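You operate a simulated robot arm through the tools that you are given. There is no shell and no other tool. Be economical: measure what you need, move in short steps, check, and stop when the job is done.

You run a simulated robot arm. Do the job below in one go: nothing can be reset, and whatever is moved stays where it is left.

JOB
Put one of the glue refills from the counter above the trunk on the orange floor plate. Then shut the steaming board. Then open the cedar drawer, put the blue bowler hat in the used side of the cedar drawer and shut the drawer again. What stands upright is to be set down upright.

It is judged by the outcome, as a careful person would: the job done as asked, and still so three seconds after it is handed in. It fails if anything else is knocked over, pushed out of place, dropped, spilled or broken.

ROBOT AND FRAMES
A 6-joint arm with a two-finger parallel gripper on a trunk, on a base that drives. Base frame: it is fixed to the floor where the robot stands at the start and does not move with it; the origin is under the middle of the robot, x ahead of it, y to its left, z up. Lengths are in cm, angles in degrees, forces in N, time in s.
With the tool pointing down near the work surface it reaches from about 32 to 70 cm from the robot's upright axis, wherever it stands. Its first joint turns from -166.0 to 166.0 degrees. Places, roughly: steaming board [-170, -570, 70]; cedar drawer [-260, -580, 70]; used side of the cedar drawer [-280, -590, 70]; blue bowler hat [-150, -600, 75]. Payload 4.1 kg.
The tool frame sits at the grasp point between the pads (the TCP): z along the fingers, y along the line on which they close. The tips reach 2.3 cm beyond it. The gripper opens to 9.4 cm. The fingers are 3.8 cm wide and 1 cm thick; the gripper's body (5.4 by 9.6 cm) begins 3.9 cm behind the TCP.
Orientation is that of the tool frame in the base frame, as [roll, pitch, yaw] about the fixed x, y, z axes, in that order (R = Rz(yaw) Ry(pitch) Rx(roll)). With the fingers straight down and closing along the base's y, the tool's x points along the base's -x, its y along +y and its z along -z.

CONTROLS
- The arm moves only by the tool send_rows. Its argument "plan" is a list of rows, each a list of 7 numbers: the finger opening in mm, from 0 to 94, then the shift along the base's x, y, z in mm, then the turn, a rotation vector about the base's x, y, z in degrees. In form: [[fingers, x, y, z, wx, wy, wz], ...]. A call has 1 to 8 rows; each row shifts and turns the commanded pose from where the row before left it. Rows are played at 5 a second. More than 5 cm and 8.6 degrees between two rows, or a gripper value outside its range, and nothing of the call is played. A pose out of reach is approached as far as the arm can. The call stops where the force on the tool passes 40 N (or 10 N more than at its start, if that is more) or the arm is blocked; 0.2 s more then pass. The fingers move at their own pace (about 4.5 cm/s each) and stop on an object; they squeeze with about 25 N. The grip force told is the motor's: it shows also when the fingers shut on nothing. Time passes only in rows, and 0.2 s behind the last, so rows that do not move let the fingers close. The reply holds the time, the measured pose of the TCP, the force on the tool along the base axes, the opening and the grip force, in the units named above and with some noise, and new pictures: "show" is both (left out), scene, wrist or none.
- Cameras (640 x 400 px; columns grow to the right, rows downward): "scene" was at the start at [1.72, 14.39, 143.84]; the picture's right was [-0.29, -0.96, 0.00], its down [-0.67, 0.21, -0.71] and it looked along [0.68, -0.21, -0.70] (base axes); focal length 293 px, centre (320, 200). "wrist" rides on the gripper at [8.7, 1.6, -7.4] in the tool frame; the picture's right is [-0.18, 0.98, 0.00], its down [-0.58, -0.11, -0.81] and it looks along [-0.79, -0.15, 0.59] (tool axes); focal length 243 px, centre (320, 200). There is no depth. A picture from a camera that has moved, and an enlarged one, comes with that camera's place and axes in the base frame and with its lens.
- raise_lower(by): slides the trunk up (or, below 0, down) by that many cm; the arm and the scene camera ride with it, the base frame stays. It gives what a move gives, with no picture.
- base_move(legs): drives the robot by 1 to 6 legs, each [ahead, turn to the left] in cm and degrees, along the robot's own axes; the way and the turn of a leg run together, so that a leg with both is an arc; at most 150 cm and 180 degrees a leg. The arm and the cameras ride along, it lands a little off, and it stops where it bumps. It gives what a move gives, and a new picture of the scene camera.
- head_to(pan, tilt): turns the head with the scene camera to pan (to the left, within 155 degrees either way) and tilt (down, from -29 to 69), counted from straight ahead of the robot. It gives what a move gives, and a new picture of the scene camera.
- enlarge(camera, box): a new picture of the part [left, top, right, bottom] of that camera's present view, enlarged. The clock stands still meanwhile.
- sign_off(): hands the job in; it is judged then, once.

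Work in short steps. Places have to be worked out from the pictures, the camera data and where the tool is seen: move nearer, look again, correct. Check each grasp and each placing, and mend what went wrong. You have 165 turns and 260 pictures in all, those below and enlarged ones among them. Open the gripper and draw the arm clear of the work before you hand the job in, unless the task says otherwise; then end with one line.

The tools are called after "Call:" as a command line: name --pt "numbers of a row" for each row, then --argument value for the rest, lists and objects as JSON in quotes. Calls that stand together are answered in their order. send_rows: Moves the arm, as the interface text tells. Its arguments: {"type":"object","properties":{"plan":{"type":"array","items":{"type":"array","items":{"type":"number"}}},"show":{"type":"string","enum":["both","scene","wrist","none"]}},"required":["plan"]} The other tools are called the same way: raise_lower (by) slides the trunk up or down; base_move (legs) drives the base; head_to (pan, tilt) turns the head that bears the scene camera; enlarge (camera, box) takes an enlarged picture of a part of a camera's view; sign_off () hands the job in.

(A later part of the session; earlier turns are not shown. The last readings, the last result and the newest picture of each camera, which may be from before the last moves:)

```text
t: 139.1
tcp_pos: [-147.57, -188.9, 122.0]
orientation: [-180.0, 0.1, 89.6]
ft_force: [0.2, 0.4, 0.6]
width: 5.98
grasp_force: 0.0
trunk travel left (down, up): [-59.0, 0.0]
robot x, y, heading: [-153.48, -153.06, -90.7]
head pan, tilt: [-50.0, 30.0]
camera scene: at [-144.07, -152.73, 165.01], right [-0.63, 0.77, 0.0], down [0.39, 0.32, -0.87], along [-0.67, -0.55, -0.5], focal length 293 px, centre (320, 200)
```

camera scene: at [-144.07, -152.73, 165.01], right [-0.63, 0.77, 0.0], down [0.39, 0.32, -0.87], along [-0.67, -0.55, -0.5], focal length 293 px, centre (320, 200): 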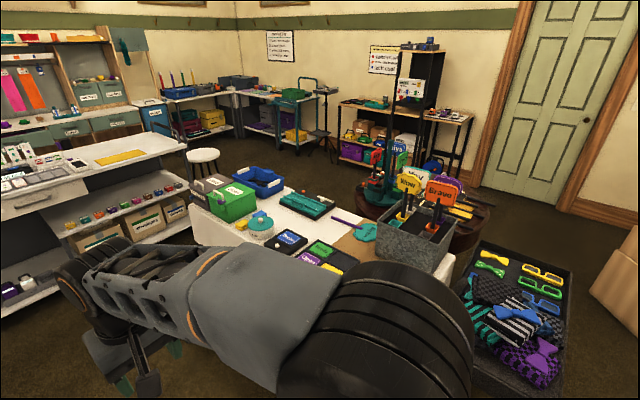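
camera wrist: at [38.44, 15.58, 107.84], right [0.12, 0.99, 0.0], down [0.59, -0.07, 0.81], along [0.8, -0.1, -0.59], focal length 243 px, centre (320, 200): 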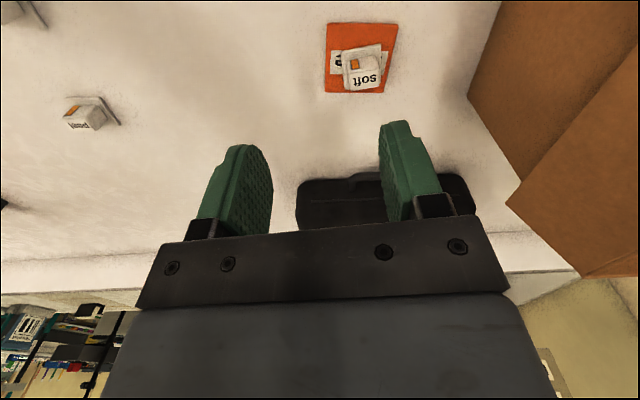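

Splitting the drive into legs ≤150.

Call:
base_move --legs '[[90, 0.5], [85, 0.3], [0, 90], [75, 0]]'

Call:
head_to --pan -30 --tilt 35

Call:
head_to --pan 30 --tilt 35

```text
t: 155.4
tcp_pos: [-43.17, -319.02, 121.92]
orientation: [-180.0, 0.1, -178.6]
ft_force: [-0.6, 0.4, 0.1]
width: 6.0
grasp_force: 0.2
trunk travel left (down, up): [-59.0, 0.0]
robot x, y, heading: [-79.1, -325.79, 0.9]
head pan, tilt: [-50.0, 30.0]
camera scene: at [-79.41, -316.2, 165.01], right [-0.76, -0.65, 0.0], down [-0.33, 0.38, -0.87], along [0.57, -0.65, -0.5], focal length 293 px, centre (320, 200)
```

scene: 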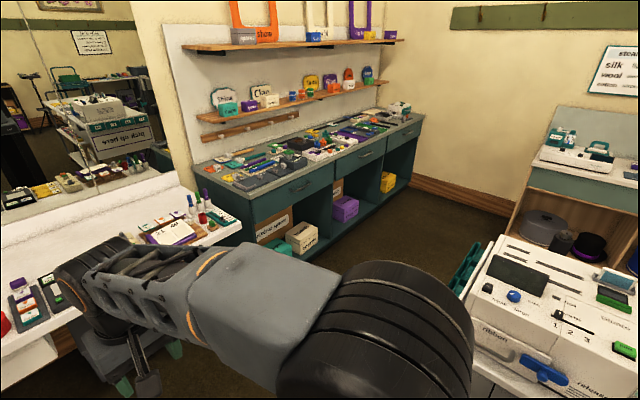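

```text
t: 156.2
tcp_pos: [-43.16, -318.93, 122.08]
orientation: [-180.0, 0.0, -178.7]
ft_force: [0.6, 0.6, 0.6]
width: 6.01
grasp_force: 0.0
trunk travel left (down, up): [-59.0, 0.0]
robot x, y, heading: [-79.07, -326.12, 0.8]
head pan, tilt: [-30.0, 35.0]
camera scene: at [-77.68, -313.66, 164.23], right [-0.49, -0.87, 0.0], down [-0.5, 0.28, -0.82], along [0.72, -0.4, -0.57], focal length 293 px, centre (320, 200)
```

scene: 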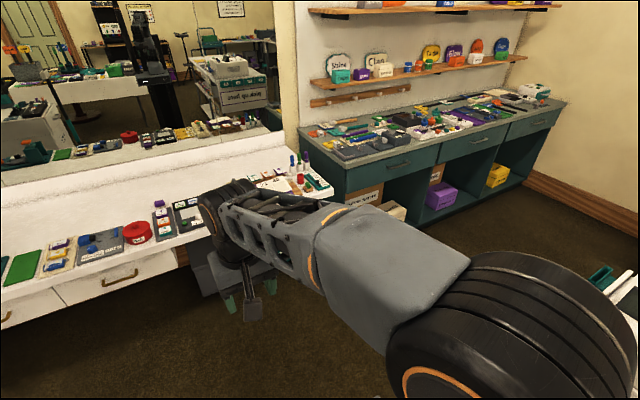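

```text
t: 157.6
tcp_pos: [-43.23, -318.98, 121.98]
orientation: [179.9, 0.0, -178.8]
ft_force: [-0.3, -0.6, 0.4]
width: 6.0
grasp_force: 0.0
trunk travel left (down, up): [-59.0, 0.0]
robot x, y, heading: [-79.32, -325.9, 1.0]
head pan, tilt: [30.0, 35.0]
camera scene: at [-77.81, -304.85, 164.23], right [0.51, -0.86, 0.0], down [-0.49, -0.29, -0.82], along [0.7, 0.42, -0.57], focal length 293 px, centre (320, 200)
```

scene: 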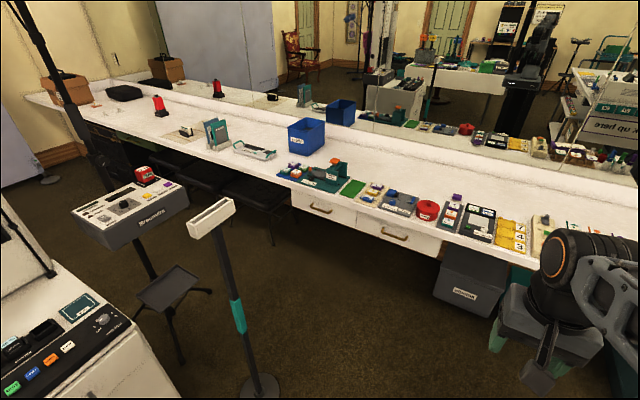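

Lane looks clear. Go to x≈-10, turn to -y, drive to y≈-515.

Call:
base_move --legs '[[68, -0.9], [0, -90], [100, 0]]'

Call:
head_to --pan -45 --tilt 35

Call:
head_to --pan 0 --tilt 45

```text
t: 169.9
tcp_pos: [-6.44, -461.93, 121.99]
orientation: [-180.0, 0.0, 89.9]
ft_force: [-0.5, -0.8, -0.7]
width: 6.0
grasp_force: 0.1
trunk travel left (down, up): [-59.0, 0.0]
robot x, y, heading: [-12.45, -426.4, -90.1]
head pan, tilt: [30.0, 35.0]
camera scene: at [8.28, -427.76, 164.23], right [-0.87, -0.49, 0.0], down [-0.28, 0.5, -0.82], along [0.41, -0.71, -0.57], focal length 293 px, centre (320, 200)
```

scene: 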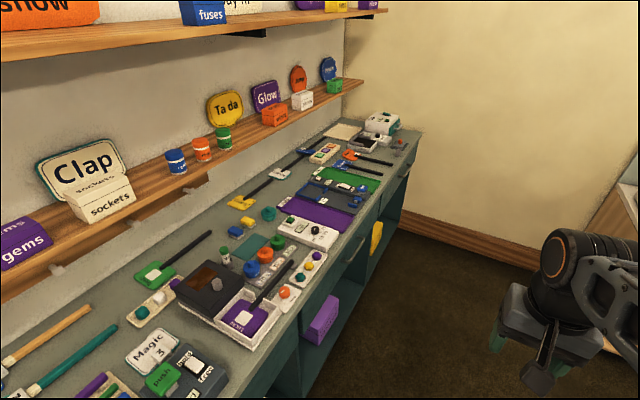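

```text
t: 171.4
tcp_pos: [-6.42, -461.99, 122.1]
orientation: [-180.0, 0.0, 89.9]
ft_force: [0.1, -0.5, -0.4]
width: 5.98
grasp_force: 0.0
trunk travel left (down, up): [-59.0, 0.0]
robot x, y, heading: [-12.63, -426.1, -90.2]
head pan, tilt: [-45.0, 35.0]
camera scene: at [-2.34, -426.28, 164.23], right [-0.7, 0.71, 0.0], down [0.41, 0.4, -0.82], along [-0.58, -0.58, -0.57], focal length 293 px, centre (320, 200)
```

scene: 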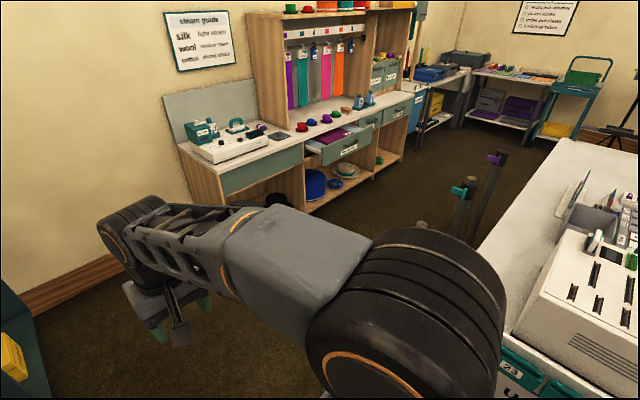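

```text
t: 172.5
tcp_pos: [-6.39, -462.12, 122.06]
orientation: [179.9, 0.1, 89.9]
ft_force: [0.3, -0.2, -0.2]
width: 6.0
grasp_force: 0.1
trunk travel left (down, up): [-59.0, 0.0]
robot x, y, heading: [-12.89, -426.05, -90.1]
head pan, tilt: [0.0, 45.0]
camera scene: at [3.87, -428.21, 162.75], right [-1.0, 0.01, 0.0], down [0.0, 0.71, -0.71], along [0.0, -0.71, -0.71], focal length 293 px, centre (320, 200)
```

scene: 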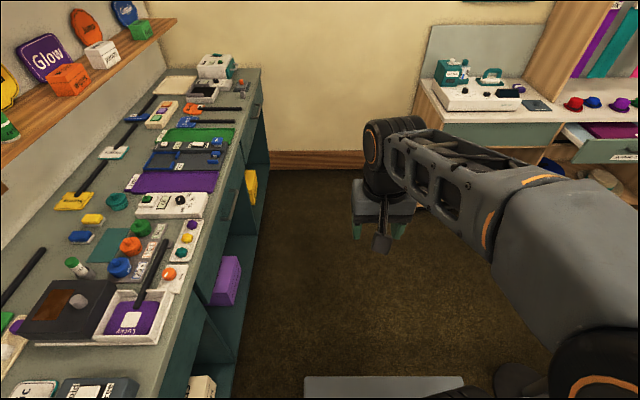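

Two upright rods near the desk's back edge could be in the lane; zoom in to see.

Call:
head_to --pan -60 --tilt 40

Call:
base_move --legs '[[45, 0]]'

Call:
enlarge --camera "scene" --box '[80, 40, 640, 390]'

```text
t: 173.8
tcp_pos: [-6.37, -461.98, 122.15]
orientation: [-180.0, 0.0, 89.9]
ft_force: [-0.5, -0.3, 0.8]
width: 6.0
grasp_force: 0.1
trunk travel left (down, up): [-59.0, 0.0]
robot x, y, heading: [-12.67, -425.98, -90.0]
head pan, tilt: [-60.0, 40.0]
camera scene: at [-3.46, -424.29, 163.47], right [-0.5, 0.87, 0.0], down [0.56, 0.32, -0.77], along [-0.67, -0.38, -0.64], focal length 293 px, centre (320, 200)
```

scene: 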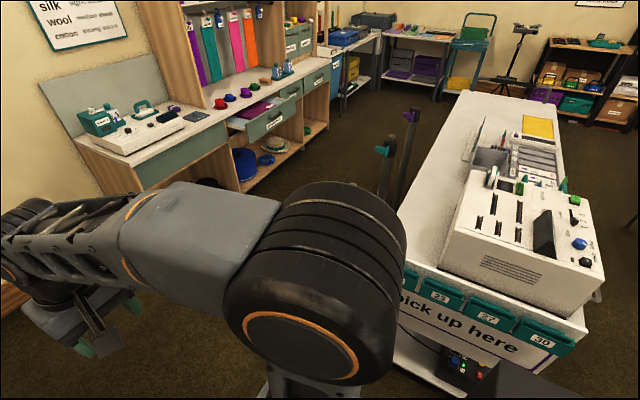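

```text
t: 176.5
tcp_pos: [-6.79, -507.05, 122.0]
orientation: [-180.0, 0.0, 89.8]
ft_force: [-0.2, 0.7, 0.4]
width: 5.98
grasp_force: 0.0
trunk travel left (down, up): [-59.0, 0.0]
robot x, y, heading: [-12.87, -471.06, -90.5]
head pan, tilt: [-60.0, 40.0]
camera scene: at [-3.77, -469.35, 163.47], right [-0.49, 0.87, 0.0], down [0.56, 0.32, -0.77], along [-0.67, -0.38, -0.64], focal length 293 px, centre (320, 200)
```

scene: 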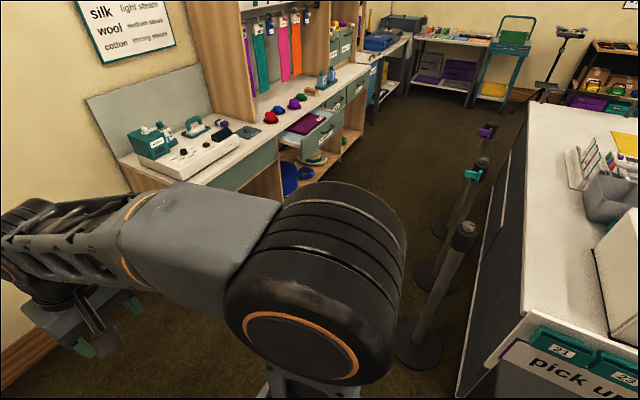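

```text
1.14 times, centred on (360, 215) of scene
camera zoom: at [-3.77, -469.35, 163.47], right [-0.49, 0.87, 0.0], down [0.56, 0.32, -0.77], along [-0.67, -0.38, -0.64], focal length 335 px, centre (274, 183)
```

zoom: 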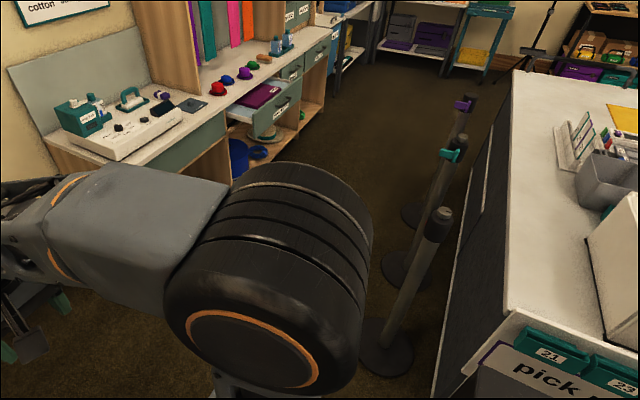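

Queue posts stand behind the desk (bases near y≈-461). I'll run along y≈-533 facing -x, with the arm working to the left: the drawer sticks out to y≈-554 from x≈-148, so stop at x≈-105 first.

Call:
base_move --legs '[[62, 0.5], [0, -90]]'

Call:
head_to --pan 20 --tilt 45

```text
t: 183.9
tcp_pos: [-48.94, -539.64, 121.97]
orientation: [179.9, 0.0, 0.3]
ft_force: [0.1, -0.8, 0.7]
width: 6.02
grasp_force: 0.0
trunk travel left (down, up): [-59.0, 0.0]
robot x, y, heading: [-13.2, -533.18, 179.7]
head pan, tilt: [-60.0, 40.0]
camera scene: at [-11.37, -542.42, 163.47], right [0.87, 0.5, 0.0], down [0.32, -0.56, -0.77], along [-0.38, 0.66, -0.64], focal length 293 px, centre (320, 200)
```

scene: 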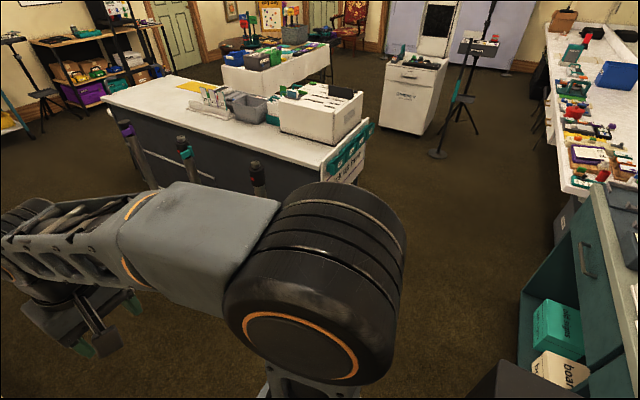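

```text
t: 185.4
tcp_pos: [-48.78, -539.53, 121.98]
orientation: [180.0, 0.0, 0.1]
ft_force: [-0.2, -0.3, 0.2]
width: 6.01
grasp_force: 0.1
trunk travel left (down, up): [-59.0, 0.0]
robot x, y, heading: [-13.06, -533.34, 179.8]
head pan, tilt: [20.0, 45.0]
camera scene: at [-14.77, -552.56, 162.75], right [-0.34, 0.94, 0.0], down [0.66, 0.24, -0.71], along [-0.66, -0.24, -0.71], focal length 293 px, centre (320, 200)
```

scene: 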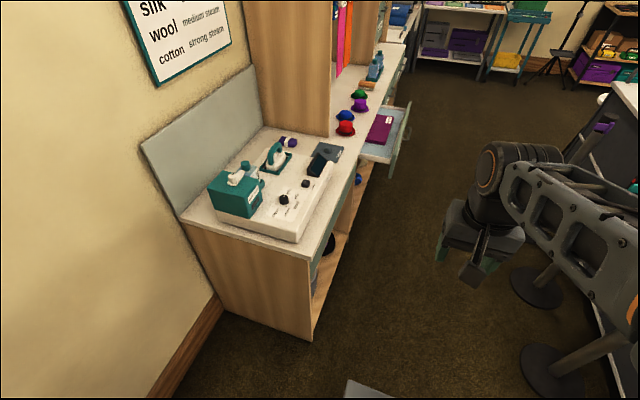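

Counter front y≈-576, top z≈75; the open drawer spans x≈-137…-203, front at y≈-559. Drive forward to x≈-98 and look.

Call:
base_move --legs '[[85, 0]]'

Call:
head_to --pan 50 --tilt 50

```text
t: 189.9
tcp_pos: [-134.1, -539.87, 121.9]
orientation: [180.0, 0.0, 0.4]
ft_force: [0.2, 0.2, 0.0]
width: 6.03
grasp_force: 0.0
trunk travel left (down, up): [-59.0, 0.0]
robot x, y, heading: [-98.18, -533.38, -180.1]
head pan, tilt: [20.0, 45.0]
camera scene: at [-99.89, -552.63, 162.75], right [-0.34, 0.94, 0.0], down [0.66, 0.24, -0.71], along [-0.66, -0.24, -0.71], focal length 293 px, centre (320, 200)
```

scene: 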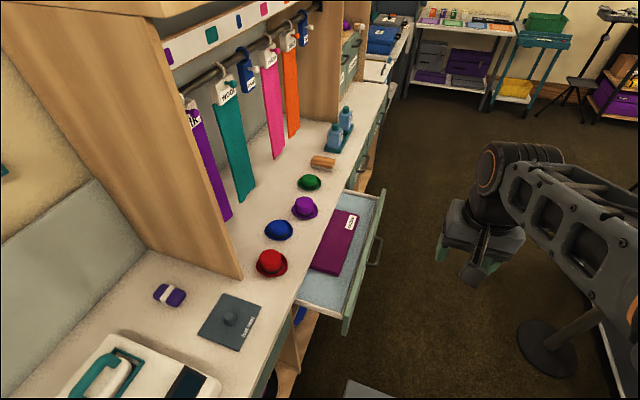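

```text
t: 190.9
tcp_pos: [-133.95, -539.89, 122.07]
orientation: [-180.0, 0.0, 0.3]
ft_force: [-0.4, -1.0, 0.0]
width: 6.01
grasp_force: 0.1
trunk travel left (down, up): [-59.0, 0.0]
robot x, y, heading: [-98.09, -533.32, -179.9]
head pan, tilt: [50.0, 50.0]
camera scene: at [-97.16, -555.74, 162.06], right [-0.77, 0.64, 0.0], down [0.49, 0.59, -0.64], along [-0.41, -0.49, -0.77], focal length 293 px, centre (320, 200)
```

scene: 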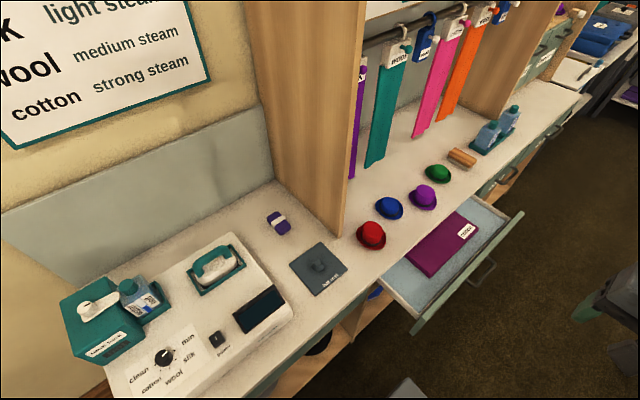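

Blue hat ≈ (-158,-590). For shutting: move ahead 6 cm, lower the trunk so the tool can push the drawer face near x≈-150 with fingers closed and tilted toward -y.

Call:
base_move --legs '[[6, 0]]'

Call:
raise_lower --by -42

Call:
send_rows --pt "0 0 0 0 -8 0 0" --pt "0 0 0 0 -8 0 0" --pt "0 0 0 0 -8 0 0" --pt "0 0 0 0 -8 0 0" --pt "0 0 0 0 -8 0 0" --pt "0 0 0 0 -8 0 0" --pt "0 0 0 0 -8 0 0"

```text
t: 191.8
tcp_pos: [-140.16, -539.88, 121.91]
orientation: [180.0, -0.2, 0.4]
ft_force: [-1.0, 0.8, 0.2]
width: 6.01
grasp_force: 0.1
trunk travel left (down, up): [-59.0, 0.0]
robot x, y, heading: [-104.26, -533.47, -179.9]
head pan, tilt: [50.0, 50.0]
camera scene: at [-103.39, -555.76, 162.06], right [-0.77, 0.64, 0.0], down [0.49, 0.59, -0.64], along [-0.41, -0.49, -0.77], focal length 293 px, centre (320, 200)
```

scene: 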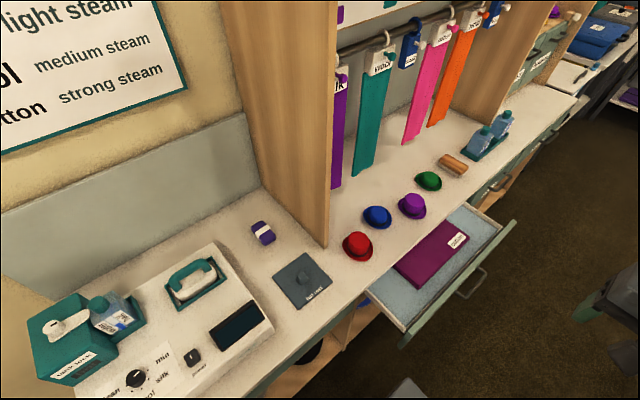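

```text
refused: -42 is not a number from -40 to 40
```

```text
t: 193.4
tcp_pos: [-140.19, -539.8, 121.98]
orientation: [123.9, 0.4, 0.2]
ft_force: [0.5, 0.2, 0.4]
width: 0.01
grasp_force: 24.7
trunk travel left (down, up): [-59.0, 0.0]
robot x, y, heading: [-104.22, -533.17, -179.8]
head pan, tilt: [50.0, 50.0]
camera scene: at [-103.28, -555.74, 162.06], right [-0.77, 0.64, 0.0], down [0.49, 0.59, -0.64], along [-0.41, -0.49, -0.77], focal length 293 px, centre (320, 200)
camera wrist: at [-131.6, -534.6, 127.45], right [-0.18, -0.55, 0.82], down [-0.58, 0.73, 0.36], along [-0.79, -0.41, -0.45], focal length 243 px, centre (320, 200)
```

scene: 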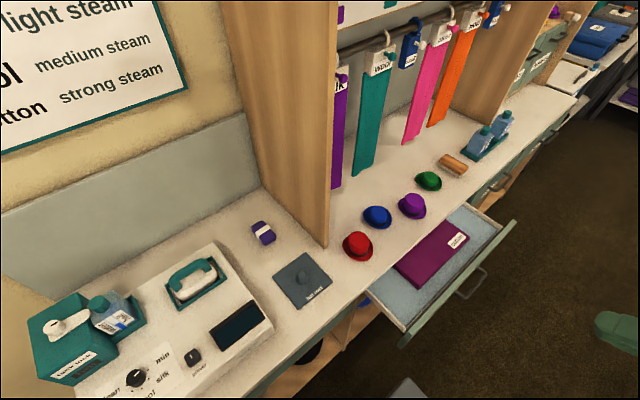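
wrist: 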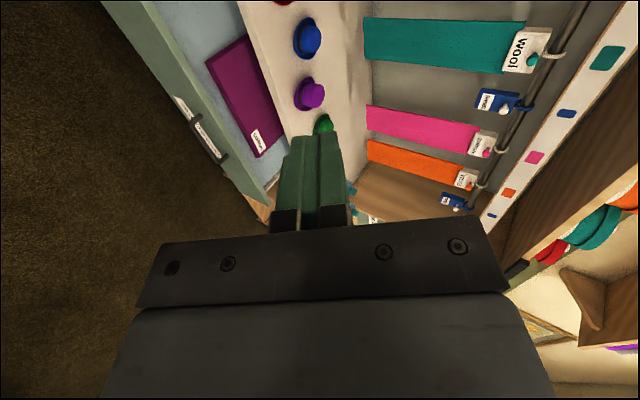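

Tilt works. Shift 10 cm in -x, then lower the trunk 54 cm.

Call:
send_rows --pt "0 -40 0 0 0 0 0" --pt "0 -40 0 0 0 0 0" --pt "0 -20 0 0 0 0 0" --show "none"

Call:
raise_lower --by -40

Call:
raise_lower --by -14

Call:
head_to --pan 45 --tilt 50

Call:
send_rows --pt "0 0 0 0 0 0 0"

```text
t: 194.2
tcp_pos: [-150.2, -539.85, 122.02]
orientation: [124.0, 0.3, 0.2]
ft_force: [0.0, -0.9, 0.0]
width: 0.0
grasp_force: 25.1
trunk travel left (down, up): [-59.0, 0.0]
robot x, y, heading: [-104.24, -533.47, -180.2]
head pan, tilt: [50.0, 50.0]
```

```text
t: 198.1
tcp_pos: [-150.15, -539.91, 82.19]
orientation: [124.0, 0.3, 0.2]
ft_force: [1.3, 0.3, 0.4]
width: 0.0
grasp_force: 25.2
trunk travel left (down, up): [-19.0, 40.0]
robot x, y, heading: [-104.41, -533.19, -179.8]
head pan, tilt: [50.0, 50.0]
```

```text
t: 199.7
tcp_pos: [-150.09, -539.8, 68.14]
orientation: [124.0, 0.3, 0.1]
ft_force: [0.8, 0.5, -0.3]
width: 0.0
grasp_force: 25.4
trunk travel left (down, up): [-5.0, 54.0]
robot x, y, heading: [-104.31, -532.98, -180.0]
head pan, tilt: [50.0, 50.0]
```

```text
t: 200.4
tcp_pos: [-150.28, -539.86, 68.02]
orientation: [124.0, 0.3, 0.2]
ft_force: [-0.4, -0.4, 0.3]
width: 0.01
grasp_force: 25.1
trunk travel left (down, up): [-5.0, 54.0]
robot x, y, heading: [-104.21, -533.13, -179.9]
head pan, tilt: [45.0, 50.0]
camera scene: at [-103.75, -555.3, 108.06], right [-0.71, 0.71, 0.0], down [0.54, 0.54, -0.64], along [-0.45, -0.46, -0.77], focal length 293 px, centre (320, 200)
```

scene: 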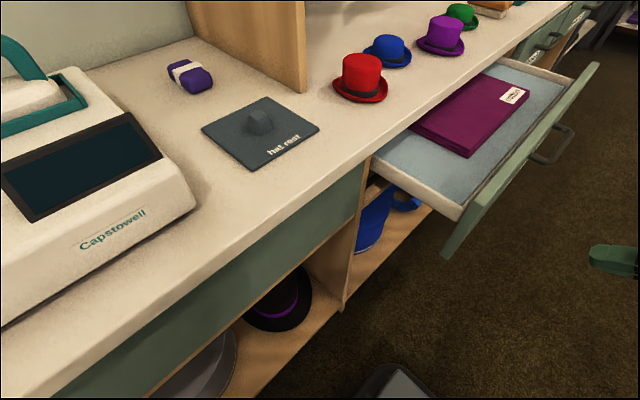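

```text
t: 200.8
tcp_pos: [-150.26, -539.83, 68.17]
orientation: [123.9, 0.3, 0.2]
ft_force: [0.1, -0.1, 0.1]
width: 0.0
grasp_force: 25.6
trunk travel left (down, up): [-5.0, 54.0]
robot x, y, heading: [-104.08, -533.08, -179.8]
head pan, tilt: [45.0, 50.0]
camera scene: at [-103.75, -555.3, 108.06], right [-0.71, 0.71, 0.0], down [0.54, 0.54, -0.64], along [-0.45, -0.46, -0.77], focal length 293 px, centre (320, 200)
camera wrist: at [-141.57, -534.62, 73.58], right [-0.18, -0.55, 0.82], down [-0.58, 0.73, 0.36], along [-0.79, -0.41, -0.45], focal length 243 px, centre (320, 200)
```

scene: 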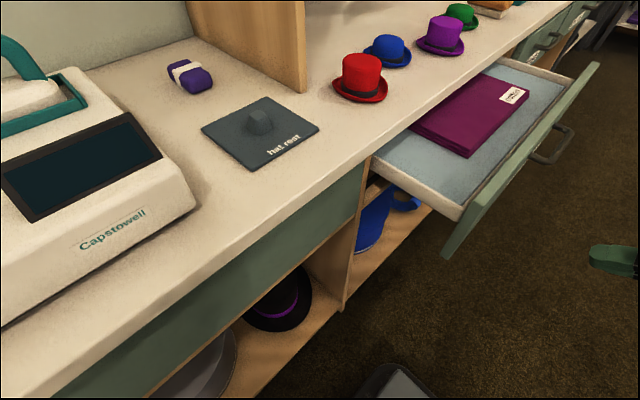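
wrist: 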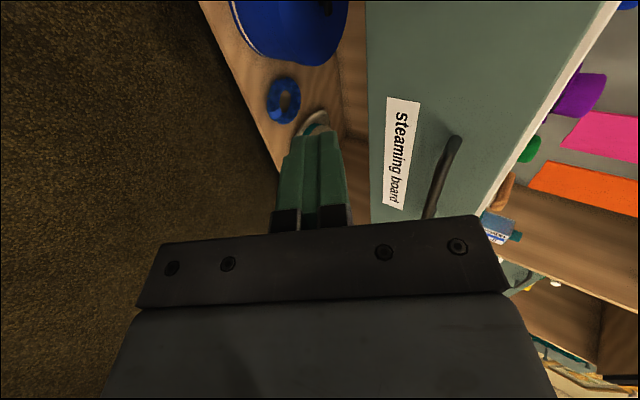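

Tip at z≈67 faces the drawer front (z≈60–72). Move to x≈-157 and advance toward the face.

Call:
send_rows --pt "0 -40 0 0 0 0 0" --pt "0 -30 -30 0 0 0 0" --pt "0 0 -40 0 0 0 0" --pt "0 0 -40 0 0 0 0" --pt "0 0 -30 0 0 0 0"

```text
t: 202.0
tcp_pos: [-157.16, -553.81, 68.17]
orientation: [124.0, 0.3, 0.2]
ft_force: [-0.7, 0.4, 0.7]
width: 0.0
grasp_force: 25.0
trunk travel left (down, up): [-5.0, 54.0]
robot x, y, heading: [-104.39, -533.81, -180.1]
head pan, tilt: [45.0, 50.0]
camera scene: at [-103.75, -555.29, 108.06], right [-0.71, 0.71, 0.0], down [0.54, 0.54, -0.64], along [-0.45, -0.46, -0.77], focal length 293 px, centre (320, 200)
camera wrist: at [-148.56, -548.61, 73.63], right [-0.18, -0.55, 0.82], down [-0.58, 0.73, 0.36], along [-0.79, -0.41, -0.45], focal length 243 px, centre (320, 200)
```

scene: 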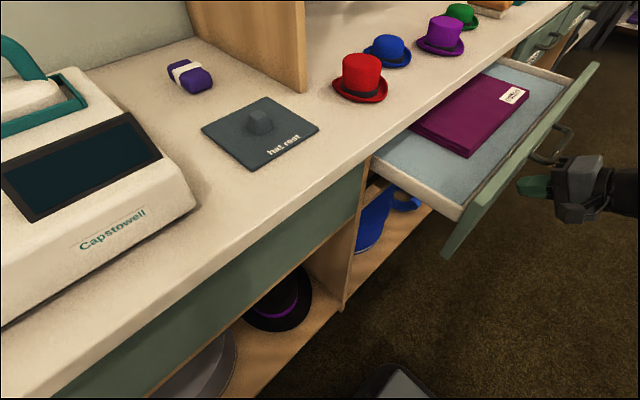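
wrist: 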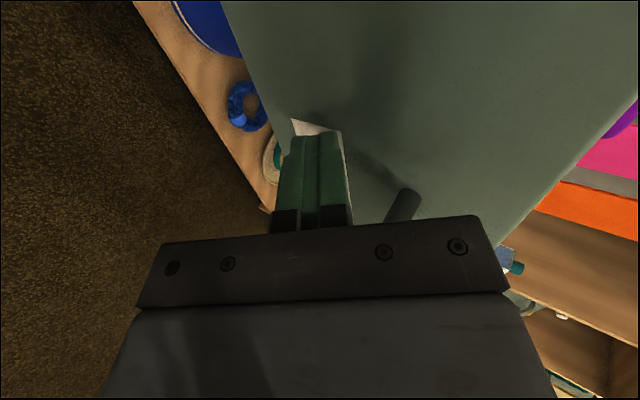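

Near the face. Push in -y; the call stops itself on high force.

Call:
send_rows --pt "0 0 -20 0 0 0 0" --pt "0 0 -25 0 0 0 0" --pt "0 0 -25 0 0 0 0" --pt "0 0 -25 0 0 0 0" --pt "0 0 -25 0 0 0 0"

```text
t: 203.2
tcp_pos: [-157.14, -565.94, 68.1]
orientation: [124.1, 0.4, 0.3]
ft_force: [0.6, 0.7, 0.1]
width: 0.01
grasp_force: 25.3
trunk travel left (down, up): [-5.0, 54.0]
robot x, y, heading: [-104.32, -533.53, -179.7]
head pan, tilt: [45.0, 50.0]
camera scene: at [-103.74, -555.29, 108.06], right [-0.71, 0.71, 0.0], down [0.54, 0.54, -0.64], along [-0.45, -0.46, -0.77], focal length 293 px, centre (320, 200)
camera wrist: at [-148.55, -560.64, 73.64], right [-0.18, -0.55, 0.82], down [-0.58, 0.73, 0.36], along [-0.79, -0.41, -0.45], focal length 243 px, centre (320, 200)
```

scene: 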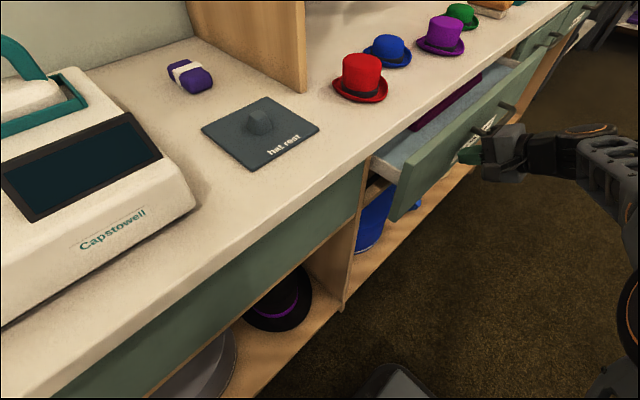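
wrist: 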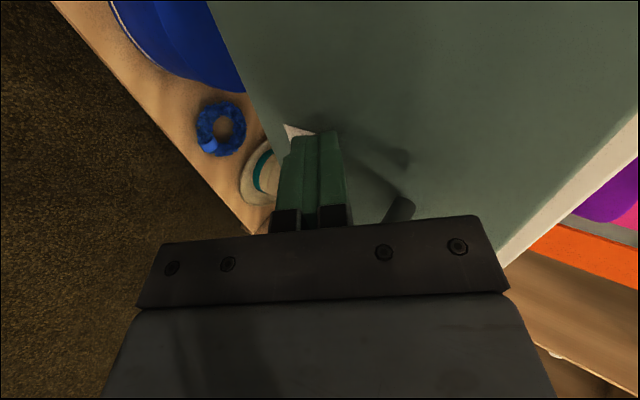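

The drawer slides in freely. Continue pushing until closed.

Call:
send_rows --pt "0 0 -20 0 0 0 0" --pt "0 0 -20 0 0 0 0" --pt "0 0 -15 0 0 0 0" --pt "0 0 -10 0 0 0 0" --pt "0 0 -10 0 0 0 0" --pt "0 0 -10 0 0 0 0"

```text
t: 204.3
tcp_pos: [-157.19, -571.86, 68.11]
orientation: [124.3, 0.2, 0.4]
ft_force: [10.0, 16.5, 5.7]
width: 0.02
grasp_force: 25.2
trunk travel left (down, up): [-5.0, 54.0]
robot x, y, heading: [-104.3, -533.38, 180.0]
head pan, tilt: [45.0, 50.0]
stopped in row 5: the force on the tool passed its limit (the readings are from after the stop); the commanded pose is now the measured one
camera scene: at [-103.71, -555.17, 108.1], right [-0.71, 0.71, 0.0], down [0.54, 0.54, -0.64], along [-0.46, -0.45, -0.77], focal length 293 px, centre (320, 200)
camera wrist: at [-148.58, -566.63, 73.61], right [-0.18, -0.56, 0.81], down [-0.58, 0.72, 0.37], along [-0.79, -0.41, -0.45], focal length 243 px, centre (320, 200)
```

scene: 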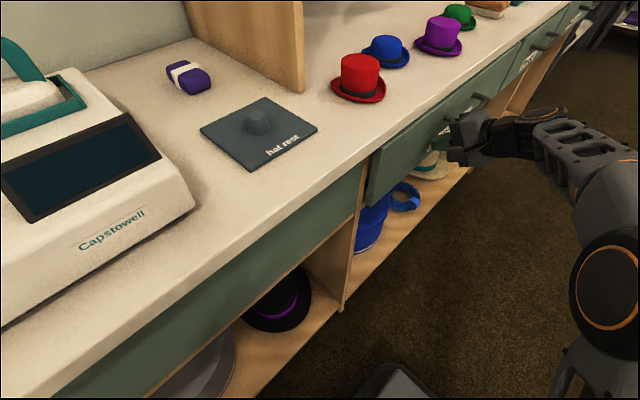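
wrist: 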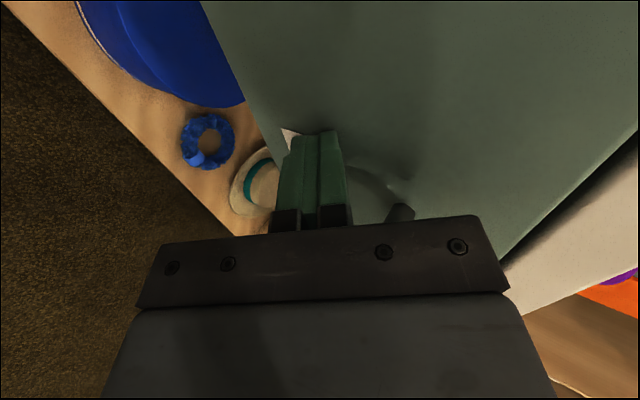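

Resistance at y≈-572; check whether it is flush.

Call:
enlarge --camera "scene" --box '[340, 20, 600, 220]'

```text
2.00 times, centred on (470, 120) of scene
camera zoom: at [-103.71, -555.17, 108.1], right [-0.71, 0.71, 0.0], down [0.54, 0.54, -0.64], along [-0.46, -0.45, -0.77], focal length 586 px, centre (20, 360)
```

zoom: 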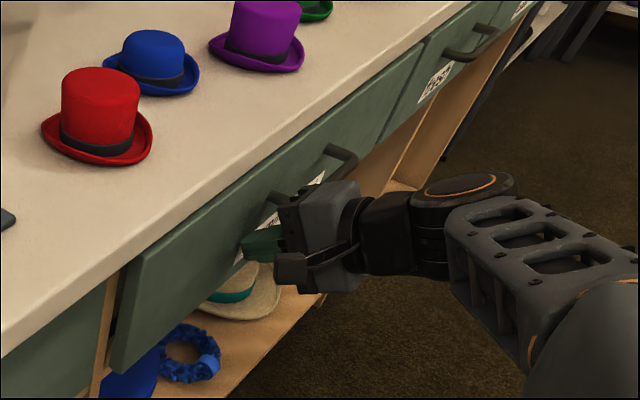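

It looks flush with its neighbour. Back off and view without the gripper in the way.

Call:
send_rows --pt "0 0 30 0 0 0 0" --pt "0 0 40 0 0 0 0" --pt "0 0 40 0 0 0 0" --pt "0 30 30 0 0 0 0" --show "none"

Call:
head_to --pan 30 --tilt 35

Call:
enlarge --camera "scene" --box '[140, 100, 460, 300]'

```text
t: 205.3
tcp_pos: [-154.31, -558.08, 67.96]
orientation: [124.4, 0.1, 0.2]
ft_force: [-0.5, 1.4, 0.0]
width: 0.0
grasp_force: 25.4
trunk travel left (down, up): [-5.0, 54.0]
robot x, y, heading: [-104.29, -533.28, 180.0]
head pan, tilt: [45.0, 50.0]
```

```text
t: 206.1
tcp_pos: [-154.18, -558.17, 67.91]
orientation: [124.4, 0.1, 0.3]
ft_force: [-0.6, 0.2, 0.5]
width: 0.03
grasp_force: 25.3
trunk travel left (down, up): [-5.0, 54.0]
robot x, y, heading: [-104.04, -533.44, 180.0]
head pan, tilt: [30.0, 35.0]
camera scene: at [-105.98, -554.26, 110.22], right [-0.5, 0.87, 0.0], down [0.5, 0.29, -0.82], along [-0.71, -0.41, -0.57], focal length 293 px, centre (320, 200)
```

scene: 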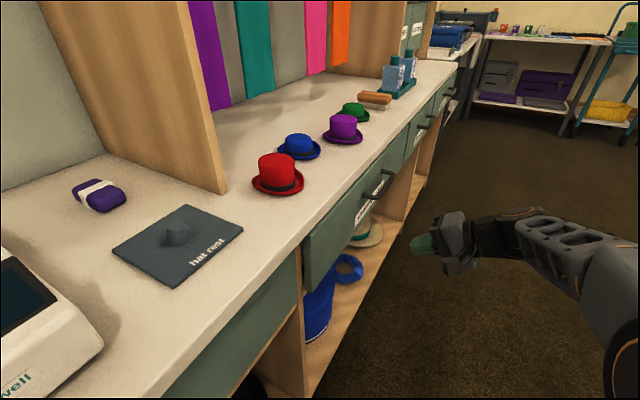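

```text
2.00 times, centred on (300, 200) of scene
camera zoom: at [-105.98, -554.26, 110.22], right [-0.5, 0.87, 0.0], down [0.5, 0.29, -0.82], along [-0.71, -0.41, -0.57], focal length 586 px, centre (360, 200)
```

zoom: 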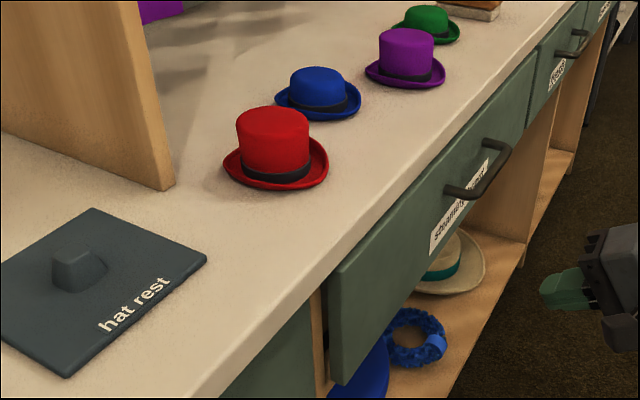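

Steaming board drawer is shut flush. Retract the arm and shift along to stand in front of the cedar drawer (x≈-270), drifting away to y≈-512 for opening room.

Call:
send_rows --pt "60 0 40 0 0 0 0" --pt "60 30 40 0 0 0 0" --pt "60 40 20 0 0 0 0" --pt "60 40 0 0 0 0 0" --pt "60 30 0 0 0 0 0" --show "none"

Call:
base_move --legs '[[0, -8], [100, 0]]'

Call:
head_to --pan 25 --tilt 30

```text
t: 207.2
tcp_pos: [-140.22, -548.01, 67.89]
orientation: [124.4, 0.1, 0.1]
ft_force: [0.2, -0.4, -0.1]
width: 6.02
grasp_force: 0.0
trunk travel left (down, up): [-5.0, 54.0]
robot x, y, heading: [-104.41, -532.99, 179.8]
head pan, tilt: [30.0, 35.0]
```

```text
t: 213.1
tcp_pos: [-241.46, -528.7, 68.01]
orientation: [124.4, 0.1, -7.8]
ft_force: [0.1, -0.7, -0.5]
width: 5.99
grasp_force: 0.0
trunk travel left (down, up): [-5.0, 54.0]
robot x, y, heading: [-203.89, -519.27, 172.1]
head pan, tilt: [30.0, 35.0]
camera scene: at [-208.32, -539.73, 110.23], right [-0.37, 0.93, 0.0], down [0.53, 0.21, -0.82], along [-0.76, -0.31, -0.57], focal length 293 px, centre (320, 200)
```

scene: 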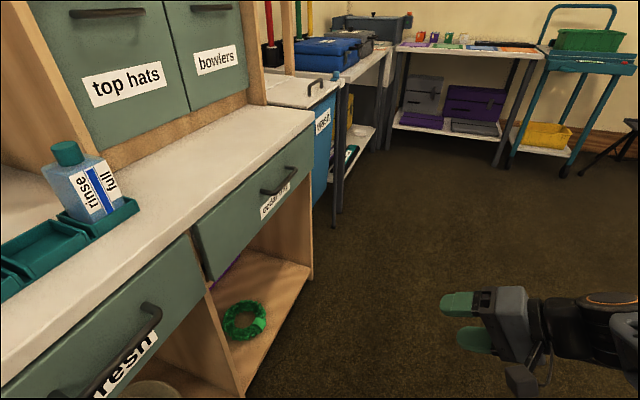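

```text
t: 213.7
tcp_pos: [-241.26, -528.89, 68.07]
orientation: [124.3, 0.1, -7.8]
ft_force: [-0.1, 0.0, 0.6]
width: 5.97
grasp_force: 0.0
trunk travel left (down, up): [-5.0, 54.0]
robot x, y, heading: [-203.26, -519.22, 172.1]
head pan, tilt: [25.0, 30.0]
camera scene: at [-208.8, -539.08, 111.0], right [-0.29, 0.96, 0.0], down [0.48, 0.15, -0.87], along [-0.83, -0.25, -0.5], focal length 293 px, centre (320, 200)
```

scene: 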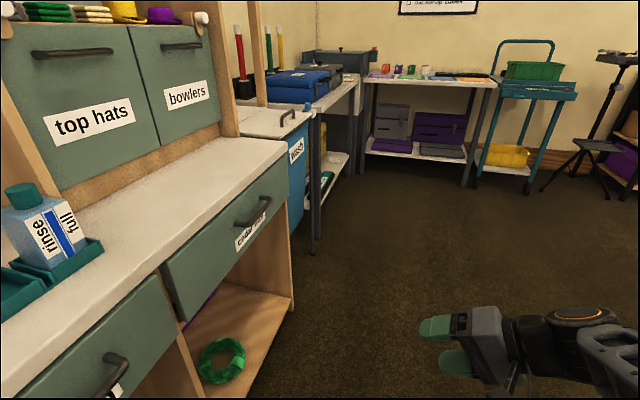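

Cedar drawer spans x≈-238…-292. Advance ~50 cm and square up.

Call:
base_move --legs '[[52, 0], [0, 8]]'

Call:
head_to --pan 75 --tilt 40

Call:
head_to --pan 110 --tilt 40

```text
t: 217.4
tcp_pos: [-291.57, -526.32, 68.03]
orientation: [124.4, 0.1, -0.1]
ft_force: [0.1, 0.3, 0.7]
width: 6.0
grasp_force: 0.0
trunk travel left (down, up): [-5.0, 54.0]
robot x, y, heading: [-255.62, -511.73, 179.5]
head pan, tilt: [25.0, 30.0]
camera scene: at [-257.97, -532.04, 111.01], right [-0.42, 0.91, 0.0], down [0.45, 0.21, -0.87], along [-0.79, -0.36, -0.5], focal length 293 px, centre (320, 200)
```

scene: 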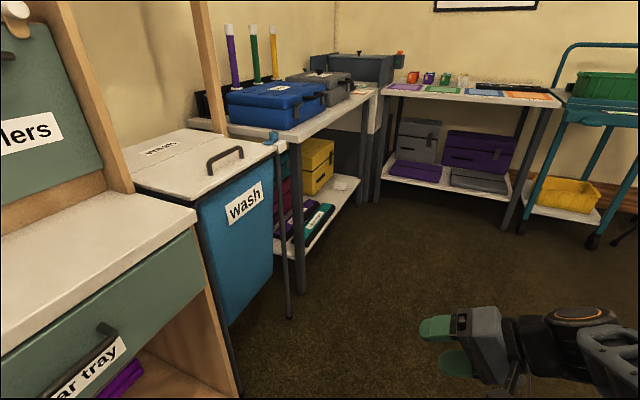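

```text
t: 218.6
tcp_pos: [-291.6, -526.22, 68.12]
orientation: [124.4, 0.1, -0.1]
ft_force: [-1.1, 0.3, -1.6]
width: 5.97
grasp_force: 0.0
trunk travel left (down, up): [-5.0, 54.0]
robot x, y, heading: [-255.64, -512.12, 179.3]
head pan, tilt: [75.0, 40.0]
camera scene: at [-252.0, -536.47, 109.47], right [-0.96, 0.27, 0.0], down [0.17, 0.62, -0.77], along [-0.2, -0.74, -0.64], focal length 293 px, centre (320, 200)
```

scene: 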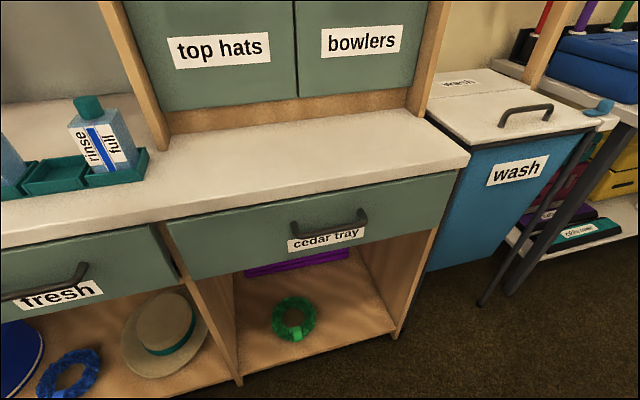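

```text
t: 219.6
tcp_pos: [-291.65, -526.26, 67.98]
orientation: [124.4, 0.1, -0.1]
ft_force: [-0.5, 0.9, 0.6]
width: 6.0
grasp_force: 0.0
trunk travel left (down, up): [-5.0, 54.0]
robot x, y, heading: [-255.52, -511.64, 179.3]
head pan, tilt: [110.0, 40.0]
camera scene: at [-246.89, -536.28, 109.47], right [-0.94, -0.34, 0.0], down [-0.22, 0.61, -0.77], along [0.26, -0.72, -0.64], focal length 293 px, centre (320, 200)
```

scene: 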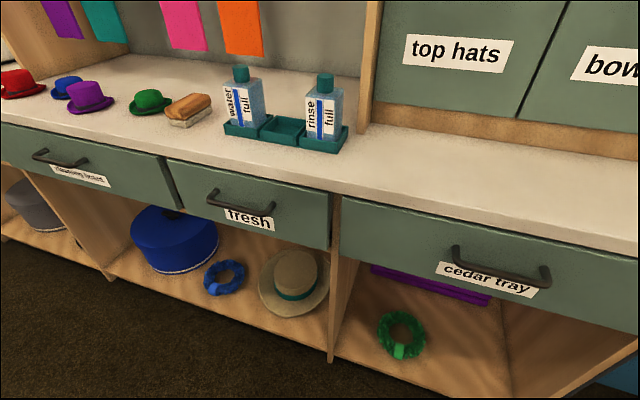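

Handle centre ≈ (-264.5, -574, 69.5), ~13 cm long; cabinet front ≈ -577.5. I'll swing the tool in front of it and level it so the fingers close vertically.

Call:
send_rows --pt "60 10 -40 0 -6 0 0" --pt "60 30 -30 0 -6 0 0" --pt "60 40 0 0 -6 0 0" --pt "60 40 0 5 -6 0 0" --pt "60 40 0 5 -6 0 0" --pt "60 40 0 5 0 0 0" --pt "60 40 0 0 0 0 0"

```text
t: 221.2
tcp_pos: [-279.83, -536.8, 77.11]
orientation: [94.7, -0.5, -0.1]
ft_force: [-0.4, 0.1, -0.5]
width: 6.0
grasp_force: 0.1
out of reach, approached as far as the arm can: row 3, 4, 5, 6, 7
trunk travel left (down, up): [-5.0, 54.0]
robot x, y, heading: [-255.43, -511.58, 179.4]
head pan, tilt: [110.0, 40.0]
camera scene: at [-247.22, -536.44, 109.49], right [-0.94, -0.34, 0.0], down [-0.21, 0.61, -0.77], along [0.26, -0.72, -0.64], focal length 293 px, centre (320, 200)
camera wrist: at [-271.28, -529.57, 79.4], right [-0.19, -0.08, 0.98], down [-0.58, 0.81, -0.05], along [-0.79, -0.58, -0.2], focal length 243 px, centre (320, 200)
```

scene: 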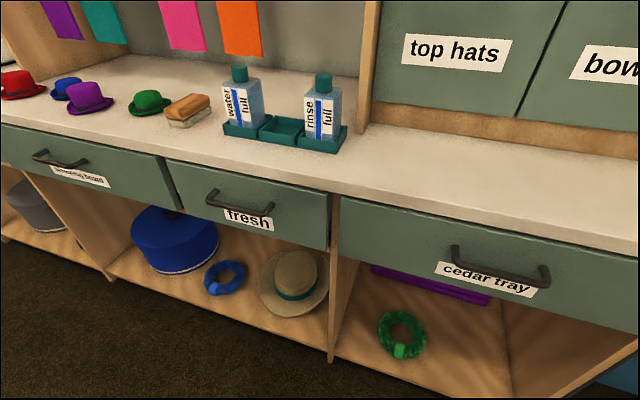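
wrist: 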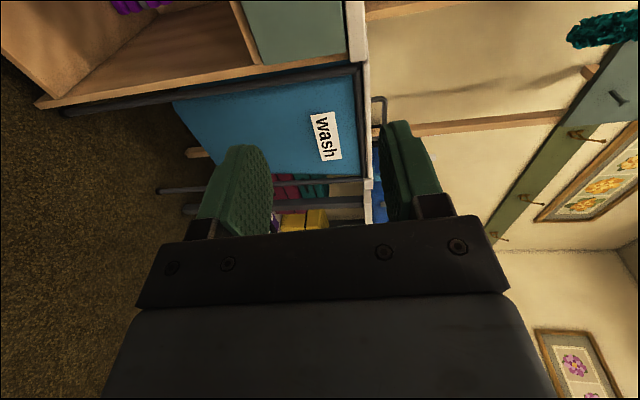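

Too close for a level tool. Stand off diagonally as with the previous drawer: back up 30 cm so the handle is ahead-left.

Call:
base_move --legs '[[-30, 0]]'

Call:
send_rows --pt "60 0 0 0 0 0 0" --show "none"

```text
t: 223.2
tcp_pos: [-250.11, -536.84, 77.22]
orientation: [94.7, -0.3, -0.2]
ft_force: [0.0, -0.5, 0.6]
width: 6.0
grasp_force: 0.0
trunk travel left (down, up): [-5.0, 54.0]
robot x, y, heading: [-225.6, -512.28, 179.4]
head pan, tilt: [110.0, 40.0]
camera scene: at [-217.45, -536.64, 109.48], right [-0.94, -0.33, 0.0], down [-0.21, 0.61, -0.77], along [0.26, -0.72, -0.64], focal length 293 px, centre (320, 200)
```

scene: 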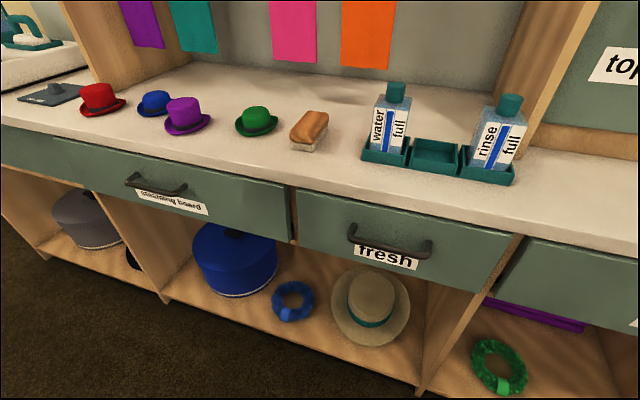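

```text
t: 223.6
tcp_pos: [-249.94, -536.92, 77.07]
orientation: [94.6, -0.3, -0.2]
ft_force: [-0.1, -1.2, -0.2]
width: 6.01
grasp_force: 0.0
trunk travel left (down, up): [-5.0, 54.0]
robot x, y, heading: [-225.86, -511.9, 179.3]
head pan, tilt: [110.0, 40.0]
```

Now go to in front of the handle: about (-264.5, -555, 69.5).

Call:
send_rows --pt "60 -40 -10 -15 0 0 0" --pt "60 -40 -20 -15 0 0 0" --pt "60 -40 -20 -15 0 0 0" --pt "60 -25 -40 -15 0 0 0" --pt "60 0 -40 -15 0 0 0" --pt "60 0 -40 0 0 0 0"

Call:
head_to --pan 55 --tilt 40

```text
t: 225.0
tcp_pos: [-264.22, -553.87, 69.76]
orientation: [94.5, 0.0, -0.2]
ft_force: [0.2, 0.5, 0.5]
width: 5.99
grasp_force: 0.1
trunk travel left (down, up): [-5.0, 54.0]
robot x, y, heading: [-225.44, -511.94, 179.5]
head pan, tilt: [110.0, 40.0]
camera scene: at [-217.05, -536.52, 109.48], right [-0.94, -0.33, 0.0], down [-0.21, 0.61, -0.77], along [0.26, -0.72, -0.64], focal length 293 px, centre (320, 200)
camera wrist: at [-255.59, -546.65, 71.94], right [-0.18, -0.08, 0.98], down [-0.58, 0.81, -0.05], along [-0.79, -0.58, -0.19], focal length 243 px, centre (320, 200)
```

scene: 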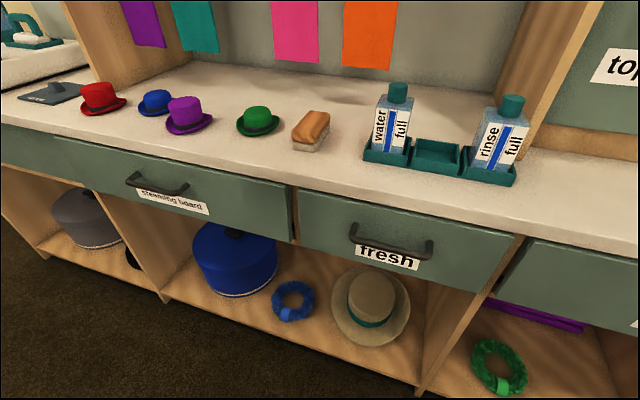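
wrist: 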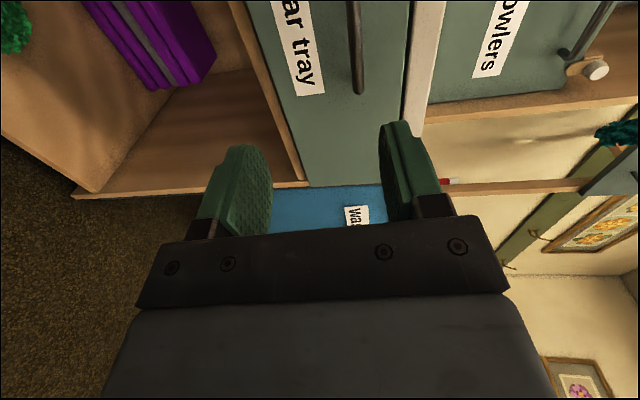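

```text
t: 226.2
tcp_pos: [-264.16, -553.82, 69.72]
orientation: [94.4, -0.1, -0.2]
ft_force: [0.4, 0.0, -0.4]
width: 6.03
grasp_force: 0.1
trunk travel left (down, up): [-5.0, 54.0]
robot x, y, heading: [-225.79, -512.15, 179.6]
head pan, tilt: [55.0, 40.0]
camera scene: at [-224.82, -535.45, 109.47], right [-0.81, 0.58, 0.0], down [0.37, 0.52, -0.77], along [-0.44, -0.62, -0.64], focal length 293 px, centre (320, 200)
```

scene: 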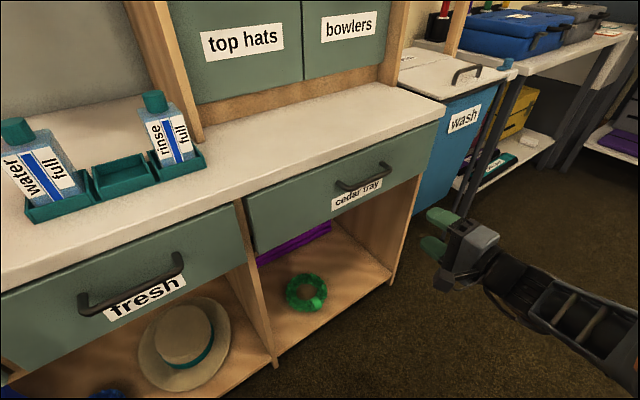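

The wrist view puts the handle bar at z≈71.6. Raise, narrow to 4 cm, and advance to y≈-573.

Call:
send_rows --pt "40 0 0 19 0 0 0" --pt "40 0 -40 0 0 0 0" --pt "40 0 -40 0 0 0 0" --pt "40 0 -40 0 0 0 0"

Call:
enlarge --camera "scene" --box '[280, 100, 480, 225]'

```text
t: 227.2
tcp_pos: [-264.22, -565.98, 71.67]
orientation: [94.4, 0.0, -0.2]
ft_force: [0.3, 0.5, 0.1]
width: 3.99
grasp_force: 0.0
trunk travel left (down, up): [-5.0, 54.0]
robot x, y, heading: [-225.63, -512.02, 179.7]
head pan, tilt: [55.0, 40.0]
camera scene: at [-224.82, -535.43, 109.48], right [-0.81, 0.58, 0.0], down [0.37, 0.52, -0.77], along [-0.45, -0.62, -0.64], focal length 293 px, centre (320, 200)
camera wrist: at [-255.66, -558.64, 73.85], right [-0.18, -0.08, 0.98], down [-0.58, 0.81, -0.05], along [-0.79, -0.58, -0.19], focal length 243 px, centre (320, 200)
```

scene: 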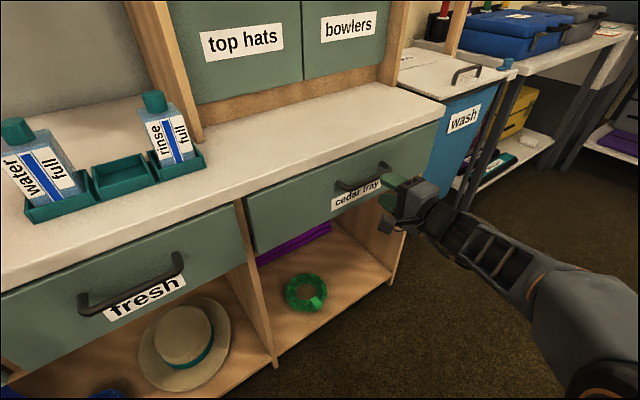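
wrist: 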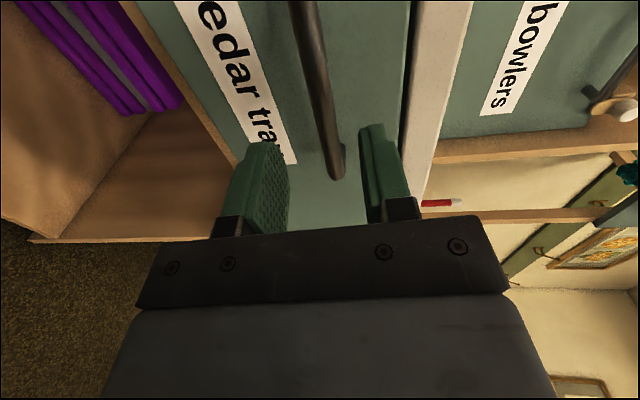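

```text
3.20 times, centred on (380, 162) of scene
camera zoom: at [-224.82, -535.43, 109.48], right [-0.81, 0.58, 0.0], down [0.37, 0.52, -0.77], along [-0.45, -0.62, -0.64], focal length 937 px, centre (128, 320)
```

zoom: 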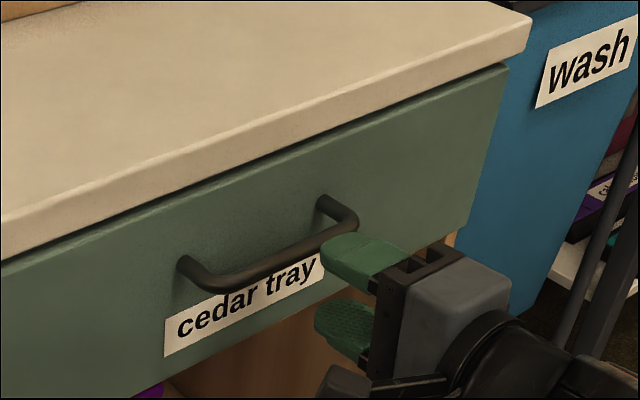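

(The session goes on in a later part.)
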